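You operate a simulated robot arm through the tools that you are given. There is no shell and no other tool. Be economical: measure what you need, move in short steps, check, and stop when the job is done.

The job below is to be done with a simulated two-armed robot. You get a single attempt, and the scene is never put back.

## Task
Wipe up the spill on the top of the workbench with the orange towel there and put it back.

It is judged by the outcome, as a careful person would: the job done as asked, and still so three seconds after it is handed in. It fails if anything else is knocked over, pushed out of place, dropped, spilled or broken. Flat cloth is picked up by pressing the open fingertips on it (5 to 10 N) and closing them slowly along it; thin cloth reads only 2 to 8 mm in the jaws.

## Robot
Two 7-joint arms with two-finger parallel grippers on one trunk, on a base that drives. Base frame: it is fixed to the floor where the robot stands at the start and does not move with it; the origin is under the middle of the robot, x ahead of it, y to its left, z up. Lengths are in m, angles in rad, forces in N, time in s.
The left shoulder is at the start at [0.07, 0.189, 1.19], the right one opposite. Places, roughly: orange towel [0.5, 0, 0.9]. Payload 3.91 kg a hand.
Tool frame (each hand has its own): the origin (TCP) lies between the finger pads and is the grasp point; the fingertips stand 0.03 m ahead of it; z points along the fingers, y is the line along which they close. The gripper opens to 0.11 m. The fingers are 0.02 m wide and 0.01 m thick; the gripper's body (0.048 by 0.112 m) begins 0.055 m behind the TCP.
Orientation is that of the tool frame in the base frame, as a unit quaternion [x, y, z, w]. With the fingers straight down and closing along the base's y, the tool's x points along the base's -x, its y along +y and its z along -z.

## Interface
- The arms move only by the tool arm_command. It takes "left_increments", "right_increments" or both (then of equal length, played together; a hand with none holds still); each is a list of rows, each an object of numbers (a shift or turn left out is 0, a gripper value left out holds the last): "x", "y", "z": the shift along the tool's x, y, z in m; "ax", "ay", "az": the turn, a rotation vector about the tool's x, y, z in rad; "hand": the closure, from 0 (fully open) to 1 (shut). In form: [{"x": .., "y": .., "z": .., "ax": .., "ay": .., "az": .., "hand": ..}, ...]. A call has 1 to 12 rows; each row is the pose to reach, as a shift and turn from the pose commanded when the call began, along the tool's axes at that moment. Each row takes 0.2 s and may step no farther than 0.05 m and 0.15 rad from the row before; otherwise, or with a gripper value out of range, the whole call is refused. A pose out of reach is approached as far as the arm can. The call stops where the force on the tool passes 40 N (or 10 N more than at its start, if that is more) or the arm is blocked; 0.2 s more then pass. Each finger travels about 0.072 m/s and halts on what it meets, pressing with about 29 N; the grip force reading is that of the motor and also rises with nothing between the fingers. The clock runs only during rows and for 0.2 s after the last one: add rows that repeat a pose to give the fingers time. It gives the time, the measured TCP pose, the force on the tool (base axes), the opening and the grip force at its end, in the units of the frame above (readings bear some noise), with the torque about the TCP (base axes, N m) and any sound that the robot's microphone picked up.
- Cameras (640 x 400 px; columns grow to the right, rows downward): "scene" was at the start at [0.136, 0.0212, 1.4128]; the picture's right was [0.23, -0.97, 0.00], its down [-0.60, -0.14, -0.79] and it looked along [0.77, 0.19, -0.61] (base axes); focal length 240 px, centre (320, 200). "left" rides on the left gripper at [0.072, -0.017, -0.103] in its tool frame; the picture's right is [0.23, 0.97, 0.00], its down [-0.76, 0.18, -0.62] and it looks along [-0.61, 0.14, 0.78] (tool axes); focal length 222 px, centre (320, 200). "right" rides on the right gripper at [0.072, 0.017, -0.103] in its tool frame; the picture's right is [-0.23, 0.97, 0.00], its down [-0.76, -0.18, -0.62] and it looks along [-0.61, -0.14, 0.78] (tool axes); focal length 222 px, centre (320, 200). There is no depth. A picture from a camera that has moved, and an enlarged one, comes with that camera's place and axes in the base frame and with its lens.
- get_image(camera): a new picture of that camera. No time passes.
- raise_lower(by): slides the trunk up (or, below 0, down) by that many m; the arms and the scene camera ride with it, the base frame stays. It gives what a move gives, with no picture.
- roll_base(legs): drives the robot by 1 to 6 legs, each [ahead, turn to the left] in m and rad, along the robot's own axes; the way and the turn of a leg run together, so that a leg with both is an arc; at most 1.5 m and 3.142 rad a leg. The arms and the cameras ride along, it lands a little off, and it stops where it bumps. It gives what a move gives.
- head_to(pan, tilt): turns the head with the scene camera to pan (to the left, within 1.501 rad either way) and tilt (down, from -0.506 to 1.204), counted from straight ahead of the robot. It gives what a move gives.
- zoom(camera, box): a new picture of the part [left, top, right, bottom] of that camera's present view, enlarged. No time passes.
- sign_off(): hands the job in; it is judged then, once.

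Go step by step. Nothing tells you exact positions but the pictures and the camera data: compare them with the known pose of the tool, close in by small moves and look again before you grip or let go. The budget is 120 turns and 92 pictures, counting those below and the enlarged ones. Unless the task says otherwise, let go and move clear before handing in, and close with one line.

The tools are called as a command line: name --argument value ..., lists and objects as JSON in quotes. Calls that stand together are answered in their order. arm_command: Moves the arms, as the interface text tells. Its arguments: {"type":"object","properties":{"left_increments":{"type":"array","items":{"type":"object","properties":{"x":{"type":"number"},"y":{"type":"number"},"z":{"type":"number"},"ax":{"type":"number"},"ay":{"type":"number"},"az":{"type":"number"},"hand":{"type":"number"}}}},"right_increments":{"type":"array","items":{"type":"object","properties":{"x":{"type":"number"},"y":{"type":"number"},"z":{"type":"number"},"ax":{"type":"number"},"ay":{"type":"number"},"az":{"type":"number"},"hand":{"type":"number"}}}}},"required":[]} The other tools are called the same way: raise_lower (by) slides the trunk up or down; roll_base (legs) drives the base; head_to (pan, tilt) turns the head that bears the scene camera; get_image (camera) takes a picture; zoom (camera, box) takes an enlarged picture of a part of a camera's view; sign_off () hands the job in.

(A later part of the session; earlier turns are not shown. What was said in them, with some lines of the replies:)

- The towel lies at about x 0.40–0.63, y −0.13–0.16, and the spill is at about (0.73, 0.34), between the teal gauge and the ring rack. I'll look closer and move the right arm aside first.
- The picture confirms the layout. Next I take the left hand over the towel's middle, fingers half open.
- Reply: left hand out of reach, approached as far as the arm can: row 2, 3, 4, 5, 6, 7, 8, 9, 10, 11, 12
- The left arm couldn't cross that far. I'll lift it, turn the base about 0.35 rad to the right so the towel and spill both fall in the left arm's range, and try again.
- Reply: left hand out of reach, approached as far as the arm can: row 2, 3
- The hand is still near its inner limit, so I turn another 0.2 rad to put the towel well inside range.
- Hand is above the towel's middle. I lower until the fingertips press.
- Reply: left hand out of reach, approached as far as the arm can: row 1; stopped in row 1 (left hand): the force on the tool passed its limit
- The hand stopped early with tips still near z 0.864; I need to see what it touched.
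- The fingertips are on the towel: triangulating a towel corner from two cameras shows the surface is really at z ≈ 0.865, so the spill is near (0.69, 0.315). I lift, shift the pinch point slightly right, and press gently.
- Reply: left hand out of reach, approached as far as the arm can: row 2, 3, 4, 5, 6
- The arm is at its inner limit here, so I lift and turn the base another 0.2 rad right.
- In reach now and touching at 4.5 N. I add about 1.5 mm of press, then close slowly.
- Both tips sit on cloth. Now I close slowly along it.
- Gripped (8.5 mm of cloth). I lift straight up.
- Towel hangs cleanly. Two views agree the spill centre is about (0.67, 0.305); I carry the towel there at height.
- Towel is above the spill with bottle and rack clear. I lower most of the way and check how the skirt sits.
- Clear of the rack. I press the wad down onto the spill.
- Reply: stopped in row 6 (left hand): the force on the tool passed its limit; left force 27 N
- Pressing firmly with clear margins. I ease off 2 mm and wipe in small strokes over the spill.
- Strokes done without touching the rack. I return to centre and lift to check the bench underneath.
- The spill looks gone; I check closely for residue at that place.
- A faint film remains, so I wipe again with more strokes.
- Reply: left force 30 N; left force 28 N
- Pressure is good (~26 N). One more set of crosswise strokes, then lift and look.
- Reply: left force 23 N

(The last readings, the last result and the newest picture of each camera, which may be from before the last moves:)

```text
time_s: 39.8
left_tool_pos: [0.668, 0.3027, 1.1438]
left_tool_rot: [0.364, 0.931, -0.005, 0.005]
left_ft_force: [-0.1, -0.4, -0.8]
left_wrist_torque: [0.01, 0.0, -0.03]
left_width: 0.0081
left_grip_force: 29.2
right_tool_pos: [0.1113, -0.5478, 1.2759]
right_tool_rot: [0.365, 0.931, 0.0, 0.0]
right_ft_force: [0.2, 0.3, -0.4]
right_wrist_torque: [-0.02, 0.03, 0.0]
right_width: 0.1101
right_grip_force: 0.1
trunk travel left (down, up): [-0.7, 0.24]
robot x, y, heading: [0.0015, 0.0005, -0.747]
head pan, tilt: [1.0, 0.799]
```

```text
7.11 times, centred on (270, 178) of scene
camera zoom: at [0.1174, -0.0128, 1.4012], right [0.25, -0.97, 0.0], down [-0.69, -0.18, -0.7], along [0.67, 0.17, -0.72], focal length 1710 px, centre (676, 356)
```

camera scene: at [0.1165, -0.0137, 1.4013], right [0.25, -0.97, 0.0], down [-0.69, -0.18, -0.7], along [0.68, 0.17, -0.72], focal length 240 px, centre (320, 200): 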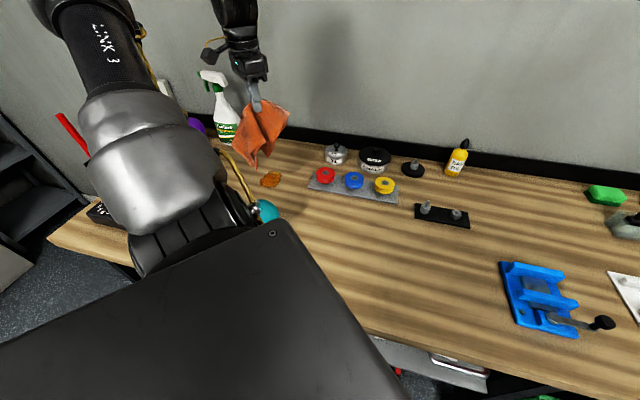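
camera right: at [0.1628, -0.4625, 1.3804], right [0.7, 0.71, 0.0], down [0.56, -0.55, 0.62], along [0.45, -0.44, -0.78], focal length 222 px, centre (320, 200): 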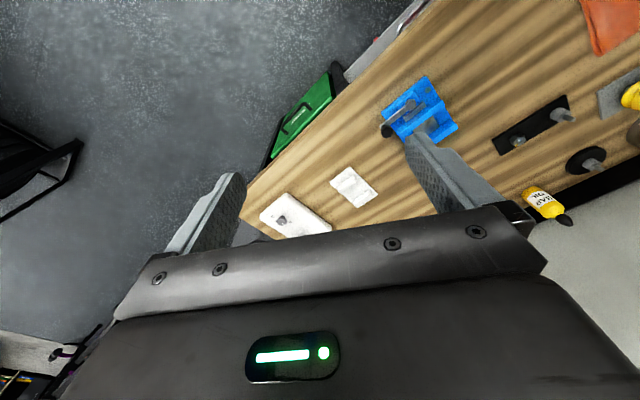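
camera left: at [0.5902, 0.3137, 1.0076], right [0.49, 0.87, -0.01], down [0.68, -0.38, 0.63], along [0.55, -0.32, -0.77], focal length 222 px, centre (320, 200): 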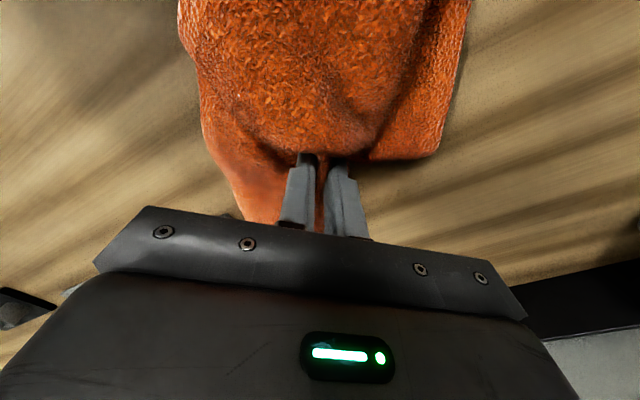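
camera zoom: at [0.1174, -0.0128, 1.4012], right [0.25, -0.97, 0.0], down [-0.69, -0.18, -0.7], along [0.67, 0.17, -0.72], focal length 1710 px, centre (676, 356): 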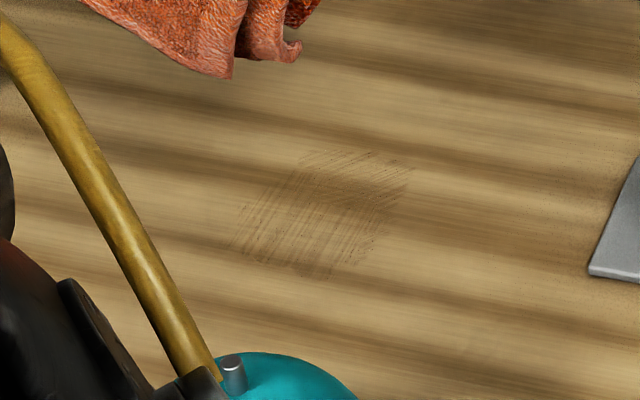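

Fainter still but not fully gone. Another round of wiping.

arm_command --left_increments '[{"z": 0.05}, {"z": 0.1}, {"z": 0.15}, {"z": 0.19}, {"z": 0.215}, {"z": 0.23}, {"z": 0.236}, {"z": 0.238}, {"z": 0.239}]'

arm_command --left_increments '[{"x": 0.02, "y": 0.02}, {"x": 0.045, "y": 0.02}, {"x": 0.0, "y": 0.02}, {"x": -0.045, "y": 0.02}, {"x": -0.045, "y": 0.0}, {"x": 0.0, "y": 0.0}, {"x": 0.045, "y": 0.0}, {"x": 0.045, "y": -0.02}, {"x": 0.0, "y": -0.02}, {"x": -0.04, "y": -0.02}, {"x": -0.02, "y": 0.0}, {"x": 0.0, "y": 0.0}]'

arm_command --left_increments '[{"x": 0.02, "y": 0.02}, {"x": 0.02, "y": 0.045}, {"x": 0.02, "y": 0.0}, {"x": 0.02, "y": -0.035}, {"x": 0.0, "y": -0.035}, {"x": 0.0, "y": 0.0}, {"x": 0.0, "y": 0.045}, {"x": -0.02, "y": 0.045}, {"x": -0.02, "y": 0.0}, {"x": -0.02, "y": -0.03}, {"x": -0.01, "y": 0.0}, {"x": 0.0, "y": 0.0}]'

arm_command --left_increments '[{"z": -0.03}, {"z": -0.08}, {"z": -0.13}, {"z": -0.18}, {"z": -0.23}, {"z": -0.24}, {"z": -0.24}]'

zoom --camera "scene" --box '[225, 150, 315, 206]'

```text
time_s: 41.8
left_tool_pos: [0.6692, 0.301, 0.9076]
left_tool_rot: [0.363, 0.932, -0.003, 0.009]
left_ft_force: [6.5, 1.5, 29.5]
left_wrist_torque: [0.08, -0.08, 0.01]
left_width: 0.008
left_grip_force: 28.6
right_tool_pos: [0.1097, -0.5494, 1.2761]
right_tool_rot: [0.365, 0.931, 0.002, 0.001]
right_ft_force: [0.0, -0.5, -1.1]
right_wrist_torque: [0.0, -0.01, -0.05]
right_width: 0.1099
right_grip_force: 0.0
trunk travel left (down, up): [-0.7, 0.24]
robot x, y, heading: [-0.0027, 0.0002, -0.749]
head pan, tilt: [1.0, 0.799]
```

```text
time_s: 42.8
left_tool_pos: [0.7045, 0.2981, 0.9071]
left_tool_rot: [0.363, 0.932, 0.004, -0.002]
left_ft_force: [3.1, 2.1, 21.3]
left_wrist_torque: [0.12, 0.01, -0.05]
left_width: 0.0082
left_grip_force: 29.0
left hand out of reach, approached as far as the arm can: row 4
right_tool_pos: [0.1058, -0.5499, 1.2762]
right_tool_rot: [0.365, 0.931, 0.001, 0.002]
right_ft_force: [-0.2, -0.4, 0.2]
right_wrist_torque: [0.0, -0.02, -0.03]
right_width: 0.1099
right_grip_force: 0.1
trunk travel left (down, up): [-0.7, 0.24]
robot x, y, heading: [-0.0022, 0.0029, -0.746]
head pan, tilt: [1.0, 0.799]
stopped in row 5 (left hand): the force on the tool passed its limit (the readings are from after the stop); the commanded pose is now the measured one
```

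```text
time_s: 45.4
left_tool_pos: [0.7067, 0.2975, 0.9045]
left_tool_rot: [0.364, 0.931, 0.001, -0.002]
left_ft_force: [5.0, -7.0, 21.9]
left_wrist_torque: [-0.27, -0.07, 0.03]
left_width: 0.0079
left_grip_force: 28.9
right_tool_pos: [0.1086, -0.5483, 1.2772]
right_tool_rot: [0.365, 0.931, 0.0, 0.002]
right_ft_force: [0.3, 0.6, -0.2]
right_wrist_torque: [-0.01, -0.04, 0.02]
right_width: 0.1101
right_grip_force: 0.0
trunk travel left (down, up): [-0.7, 0.24]
robot x, y, heading: [0.0018, 0.0023, -0.75]
head pan, tilt: [1.0, 0.799]
```

```text
time_s: 47.0
left_tool_pos: [0.7085, 0.2961, 1.1417]
left_tool_rot: [0.364, 0.931, 0.001, -0.006]
left_ft_force: [-0.5, -0.6, -0.9]
left_wrist_torque: [0.0, -0.01, -0.01]
left_width: 0.0077
left_grip_force: 28.8
right_tool_pos: [0.1108, -0.5467, 1.277]
right_tool_rot: [0.364, 0.931, 0.0, 0.0]
right_ft_force: [1.0, 0.1, -0.2]
right_wrist_torque: [-0.02, 0.01, 0.01]
right_width: 0.1099
right_grip_force: 0.0
trunk travel left (down, up): [-0.7, 0.24]
robot x, y, heading: [0.0004, 0.0012, -0.744]
head pan, tilt: [1.0, 0.799]
```

```text
7.11 times, centred on (270, 178) of scene
camera zoom: at [0.1175, -0.0116, 1.4012], right [0.25, -0.97, 0.0], down [-0.69, -0.18, -0.7], along [0.67, 0.17, -0.72], focal length 1710 px, centre (676, 356)
```

zoom: 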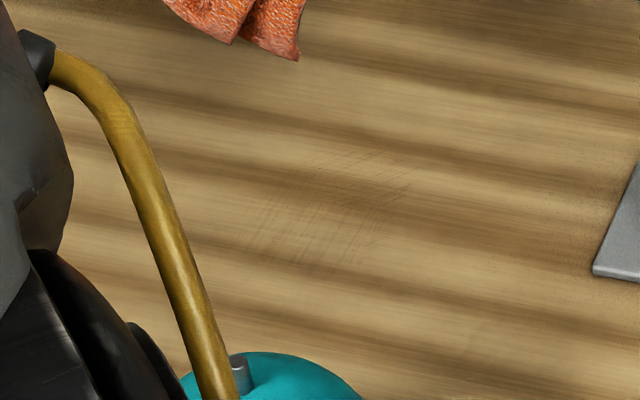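

Almost clean. One more round, recentred, then a wider check.

arm_command --left_increments '[{"x": 0.0335, "y": -0.023}, {"x": 0.0335, "y": -0.023, "z": 0.05}, {"x": 0.0335, "y": -0.023, "z": 0.1}, {"x": 0.0335, "y": -0.023, "z": 0.15}, {"x": 0.0335, "y": -0.023, "z": 0.19}, {"x": 0.0335, "y": -0.023, "z": 0.215}, {"x": 0.0335, "y": -0.023, "z": 0.23}, {"x": 0.0335, "y": -0.023, "z": 0.234}, {"x": 0.0335, "y": -0.023, "z": 0.236}]'

arm_command --left_increments '[{"x": 0.02, "y": 0.015}, {"x": 0.04, "y": 0.015}, {"x": 0.01, "y": 0.015}, {"x": -0.02, "y": 0.015}, {"x": -0.03, "y": 0.0}, {"x": 0.0, "y": 0.0}, {"x": 0.03, "y": 0.0}, {"x": 0.03, "y": -0.02}, {"x": 0.0, "y": -0.02}, {"x": -0.03, "y": -0.02}, {"x": -0.02, "y": 0.0}, {"x": 0.0, "y": 0.0}]'

get_image --camera "scene"

```text
time_s: 49.0
left_tool_pos: [0.6642, 0.3049, 0.9108]
left_tool_rot: [0.363, 0.932, 0.002, -0.004]
left_ft_force: [1.6, 3.6, 22.2]
left_wrist_torque: [0.16, 0.02, 0.0]
left_width: 0.0076
left_grip_force: 29.0
right_tool_pos: [0.1079, -0.5489, 1.2769]
right_tool_rot: [0.365, 0.931, 0.002, 0.001]
right_ft_force: [0.5, -0.4, 0.9]
right_wrist_torque: [-0.03, 0.05, 0.02]
right_width: 0.1099
right_grip_force: 0.0
trunk travel left (down, up): [-0.7, 0.24]
robot x, y, heading: [0.001, 0.0028, -0.747]
head pan, tilt: [1.0, 0.799]
```

```text
time_s: 51.6
left_tool_pos: [0.6631, 0.3027, 0.9081]
left_tool_rot: [0.363, 0.932, 0.003, -0.002]
left_ft_force: [7.8, -5.7, 30.6]
left_wrist_torque: [-0.14, -0.09, -0.02]
left_width: 0.0078
left_grip_force: 29.1
right_tool_pos: [0.1066, -0.5498, 1.2756]
right_tool_rot: [0.364, 0.931, 0.001, 0.001]
right_ft_force: [0.6, 0.4, -0.5]
right_wrist_torque: [0.03, -0.02, 0.0]
right_width: 0.11
right_grip_force: 0.1
trunk travel left (down, up): [-0.7, 0.24]
robot x, y, heading: [-0.0004, 0.0047, -0.748]
head pan, tilt: [1.0, 0.799]
```

```text
60 pictures are left
camera scene: at [0.1128, -0.0155, 1.4017], right [0.25, -0.97, 0.0], down [-0.69, -0.18, -0.7], along [0.68, 0.18, -0.71], focal length 240 px, centre (320, 200)
```

scene: 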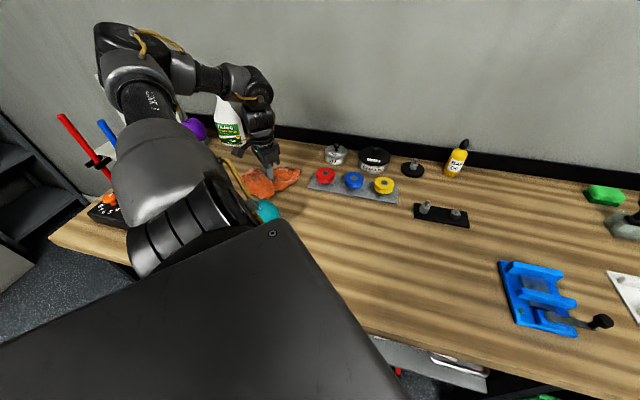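

arm_command --left_increments '[{"x": 0.02, "y": 0.02}, {"x": 0.02, "y": 0.04}, {"x": 0.02, "y": 0.0}, {"x": 0.02, "y": -0.03}, {"x": 0.0, "y": -0.03}, {"x": 0.0, "y": 0.0}, {"x": 0.0, "y": 0.035}, {"x": -0.02, "y": 0.035}, {"x": -0.02, "y": 0.0}, {"x": -0.02, "y": -0.03}, {"x": -0.01, "y": 0.0}, {"x": 0.0, "y": 0.0}]'

arm_command --left_increments '[{"z": -0.03}, {"z": -0.08}, {"z": -0.13}, {"z": -0.18}, {"z": -0.23}, {"z": -0.24}, {"z": -0.24}]'

zoom --camera "scene" --box '[225, 150, 315, 206]'

```text
time_s: 54.2
left_tool_pos: [0.6649, 0.3023, 0.9106]
left_tool_rot: [0.362, 0.932, 0.003, -0.005]
left_ft_force: [5.9, -4.1, 22.5]
left_wrist_torque: [-0.07, -0.07, 0.04]
left_width: 0.0077
left_grip_force: 28.9
right_tool_pos: [0.1085, -0.5487, 1.2764]
right_tool_rot: [0.366, 0.931, 0.001, 0.0]
right_ft_force: [-1.0, 0.5, 0.4]
right_wrist_torque: [0.0, -0.02, -0.02]
right_width: 0.1099
right_grip_force: 0.0
trunk travel left (down, up): [-0.7, 0.24]
robot x, y, heading: [-0.0009, -0.0003, -0.751]
head pan, tilt: [1.0, 0.799]
```

```text
time_s: 55.8
left_tool_pos: [0.6686, 0.3044, 1.1461]
left_tool_rot: [0.364, 0.931, 0.002, -0.007]
left_ft_force: [-0.4, -0.3, -0.8]
left_wrist_torque: [-0.01, -0.02, 0.0]
left_width: 0.008
left_grip_force: 29.2
right_tool_pos: [0.1113, -0.5461, 1.2769]
right_tool_rot: [0.365, 0.931, -0.001, -0.001]
right_ft_force: [0.4, 0.4, -0.5]
right_wrist_torque: [-0.01, -0.01, -0.02]
right_width: 0.1101
right_grip_force: 0.1
trunk travel left (down, up): [-0.7, 0.24]
robot x, y, heading: [0.0004, 0.0012, -0.746]
head pan, tilt: [1.0, 0.799]
```

```text
7.11 times, centred on (270, 178) of scene
camera zoom: at [0.1174, -0.0118, 1.4012], right [0.25, -0.97, 0.0], down [-0.69, -0.18, -0.7], along [0.67, 0.17, -0.72], focal length 1710 px, centre (676, 356)
```

zoom: 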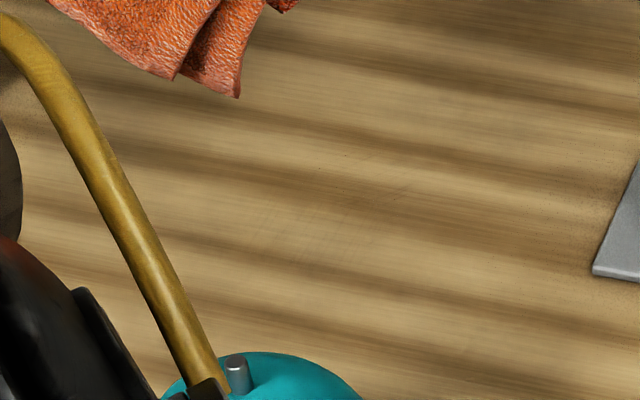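

The bench is clean there. I carry the towel back along the same path to where it was picked up.

arm_command --left_increments '[{"x": -0.0125, "y": -0.044}, {"x": -0.025, "y": -0.0875}, {"x": -0.0375, "y": -0.131}, {"x": -0.05, "y": -0.175}, {"x": -0.0625, "y": -0.218}, {"x": -0.075, "y": -0.262}, {"x": -0.0875, "y": -0.305}, {"x": -0.0996, "y": -0.349}, {"x": -0.0996, "y": -0.349}, {"x": -0.0996, "y": -0.349, "z": 0.05}, {"x": -0.0996, "y": -0.349, "z": 0.09}, {"x": -0.0996, "y": -0.349, "z": 0.09}]'

get_image --camera "left"

get_image --camera "scene"

```text
time_s: 58.4
left_tool_pos: [0.5026, -0.0176, 1.0574]
left_tool_rot: [0.363, 0.932, 0.002, -0.006]
left_ft_force: [-0.3, 0.5, -1.3]
left_wrist_torque: [-0.02, -0.03, 0.0]
left_width: 0.008
left_grip_force: 28.9
right_tool_pos: [0.1089, -0.5465, 1.2785]
right_tool_rot: [0.365, 0.931, -0.001, 0.001]
right_ft_force: [-0.2, 0.3, 0.0]
right_wrist_torque: [0.01, -0.03, 0.02]
right_width: 0.11
right_grip_force: 0.0
trunk travel left (down, up): [-0.7, 0.24]
robot x, y, heading: [-0.0002, -0.0031, -0.74]
head pan, tilt: [1.0, 0.799]
```

```text
58 pictures are left
camera left: at [0.4389, 0.0192, 1.1605], right [0.49, 0.87, 0.0], down [0.69, -0.39, 0.61], along [0.53, -0.3, -0.79], focal length 222 px, centre (320, 200)
```

left: 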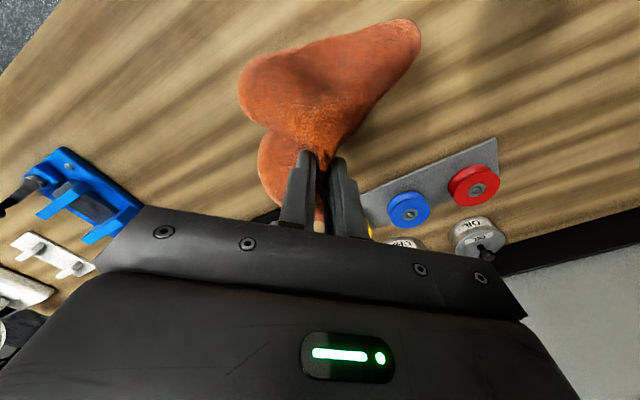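

```text
57 pictures are left
camera scene: at [0.1156, -0.0115, 1.4014], right [0.25, -0.97, 0.0], down [-0.69, -0.18, -0.7], along [0.68, 0.17, -0.72], focal length 240 px, centre (320, 200)
```

scene: 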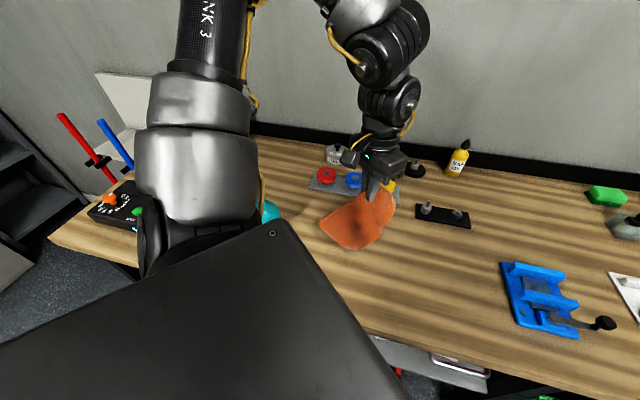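

Above the original place. I lower it.

arm_command --left_increments '[{"z": 0.04}, {"z": 0.08}, {"z": 0.11}, {"z": 0.13}, {"z": 0.142}, {"z": 0.147}, {"z": 0.147}]'

get_image --camera "left"

zoom --camera "scene" --box '[250, 150, 450, 300]'

```text
time_s: 60.0
left_tool_pos: [0.5014, -0.0194, 0.9104]
left_tool_rot: [0.364, 0.931, 0.001, -0.005]
left_ft_force: [3.6, -0.6, 23.0]
left_wrist_torque: [0.02, 0.05, 0.01]
left_width: 0.0078
left_grip_force: 29.2
right_tool_pos: [0.109, -0.5472, 1.2775]
right_tool_rot: [0.365, 0.931, -0.001, 0.001]
right_ft_force: [-0.2, 0.8, 0.0]
right_wrist_torque: [0.03, -0.01, -0.03]
right_width: 0.1098
right_grip_force: 0.1
trunk travel left (down, up): [-0.7, 0.24]
robot x, y, heading: [0.0024, 0.0004, -0.743]
head pan, tilt: [1.0, 0.799]
```

```text
56 pictures are left
camera left: at [0.4373, 0.0175, 1.0126], right [0.49, 0.87, 0.0], down [0.68, -0.39, 0.62], along [0.54, -0.3, -0.79], focal length 222 px, centre (320, 200)
```

left: 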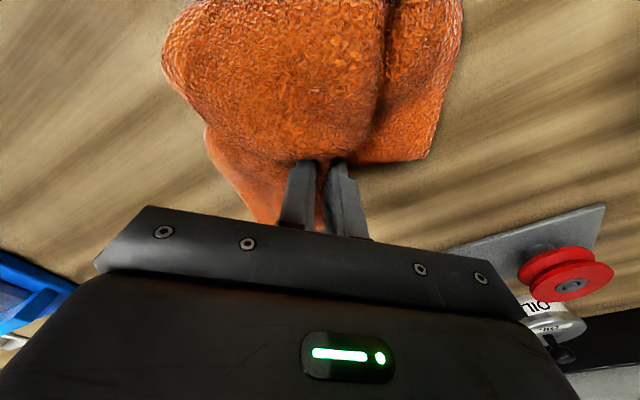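

```text
2.67 times, centred on (350, 225) of scene
camera zoom: at [0.1148, -0.0127, 1.4017], right [0.25, -0.97, 0.0], down [-0.69, -0.18, -0.7], along [0.68, 0.18, -0.72], focal length 641 px, centre (240, 133)
```

zoom: 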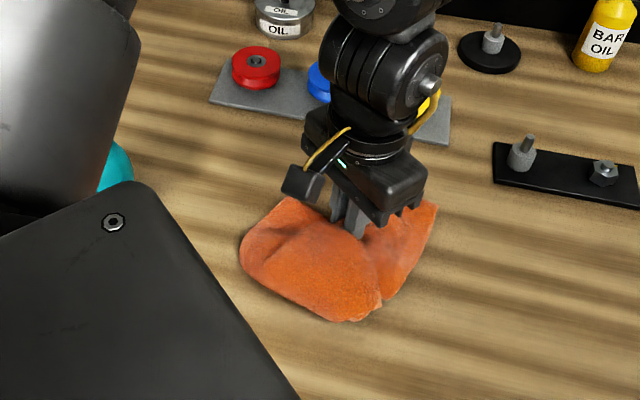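

The towel is about 2–3 cm off its old centre; I shift it by that, then open the fingers and rise.

arm_command --left_increments '[{"z": -0.006}, {"y": 0.015, "z": -0.006}, {"y": 0.028, "z": -0.006}, {"y": 0.028, "z": -0.003, "hand": 0.9}, {"y": 0.028, "z": -0.003, "hand": 0.75}, {"y": 0.028, "z": -0.003, "hand": 0.7}, {"y": 0.028, "z": -0.003, "hand": 0.7}, {"y": 0.028, "z": -0.03}, {"y": 0.028, "z": -0.07}, {"y": 0.028, "z": -0.12}, {"y": 0.028, "z": -0.16}]'

get_image --camera "left"

zoom --camera "scene" --box '[250, 150, 450, 300]'

```text
time_s: 62.4
left_tool_pos: [0.5182, -0.0005, 1.0674]
left_tool_rot: [0.363, 0.932, 0.002, -0.006]
left_ft_force: [-0.1, 0.3, -1.1]
left_wrist_torque: [-0.03, -0.01, 0.0]
left_width: 0.033
left_grip_force: 0.1
right_tool_pos: [0.1093, -0.547, 1.2768]
right_tool_rot: [0.365, 0.931, -0.001, 0.002]
right_ft_force: [0.5, 0.0, -0.4]
right_wrist_torque: [-0.02, -0.01, 0.0]
right_width: 0.1097
right_grip_force: 0.1
trunk travel left (down, up): [-0.7, 0.24]
robot x, y, heading: [-0.0016, 0.0018, -0.746]
head pan, tilt: [1.0, 0.799]
```

```text
54 pictures are left
camera left: at [0.4542, 0.0376, 1.171], right [0.49, 0.87, 0.0], down [0.69, -0.39, 0.61], along [0.54, -0.3, -0.79], focal length 222 px, centre (320, 200)
```

left: 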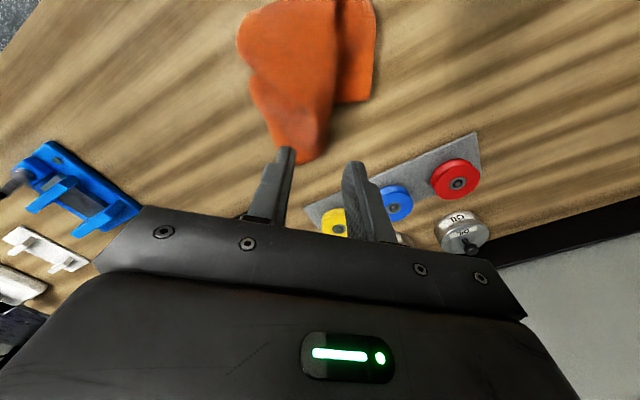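

```text
2.67 times, centred on (350, 225) of scene
camera zoom: at [0.1151, -0.0123, 1.4013], right [0.25, -0.97, 0.0], down [-0.69, -0.18, -0.7], along [0.68, 0.18, -0.72], focal length 641 px, centre (240, 133)
```

zoom: 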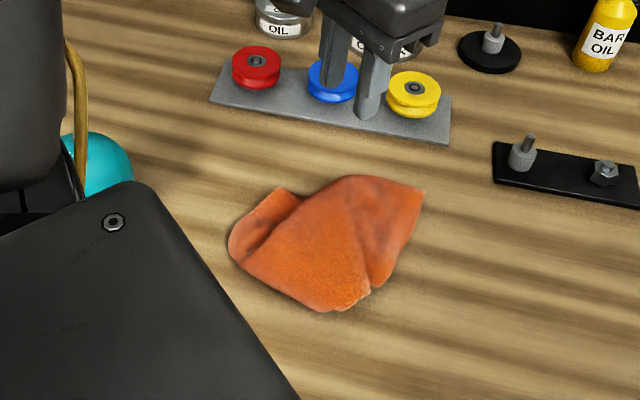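

The towel is back with its centre at about (0.49, 0.0), as before. I raise the hand clear and check the other objects, especially the gauge.

arm_command --left_increments '[{"z": -0.04, "y": 0.02}, {"z": -0.08, "y": 0.05}, {"z": -0.11, "y": 0.09}, {"z": -0.11, "y": 0.13, "x": 0.03}, {"z": -0.11, "y": 0.16, "x": 0.06}]'

get_image --camera "left"

get_image --camera "scene"

```text
time_s: 63.6
left_tool_pos: [0.5846, 0.1583, 1.1763]
left_tool_rot: [0.364, 0.931, 0.001, -0.005]
left_ft_force: [0.3, 0.5, -0.8]
left_wrist_torque: [0.01, 0.0, 0.01]
left_width: 0.033
left_grip_force: 0.0
right_tool_pos: [0.1091, -0.5449, 1.2768]
right_tool_rot: [0.365, 0.931, -0.002, 0.001]
right_ft_force: [-0.8, 0.3, 0.1]
right_wrist_torque: [-0.03, 0.0, 0.03]
right_width: 0.1098
right_grip_force: 0.0
trunk travel left (down, up): [-0.7, 0.24]
robot x, y, heading: [-0.0013, 0.0057, -0.748]
head pan, tilt: [1.0, 0.799]
```

```text
52 pictures are left
camera left: at [0.5219, 0.1954, 1.2807], right [0.49, 0.87, 0.0], down [0.69, -0.39, 0.61], along [0.53, -0.3, -0.79], focal length 222 px, centre (320, 200)
```

left: 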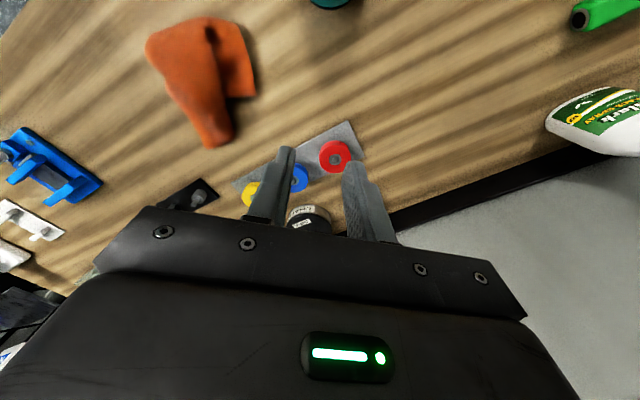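

```text
51 pictures are left
camera scene: at [0.116, -0.0102, 1.4014], right [0.25, -0.97, 0.0], down [-0.69, -0.18, -0.7], along [0.68, 0.17, -0.72], focal length 240 px, centre (320, 200)
```

scene: 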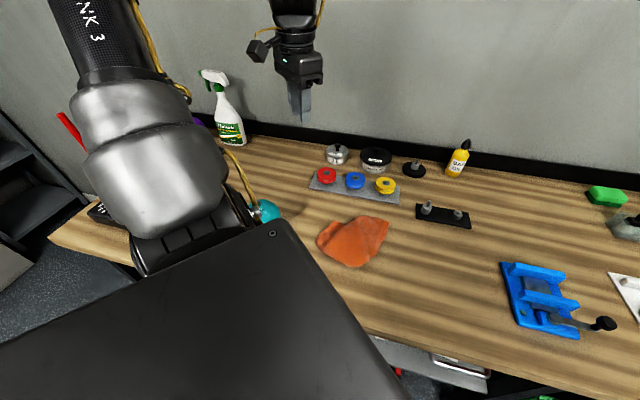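

The spill is gone, the towel lies bunched at its original place, the hand is clear, and everything else looks undisturbed.

sign_off

```text
The job is handed in.
```

I wiped the spill off the workbench until close-up pictures showed no film, and set the orange towel back in its original spot. It lies bunched there, not spread flat as it was. I opened the gripper, moved the arm clear, and saw nothing else moved in the final pictures.
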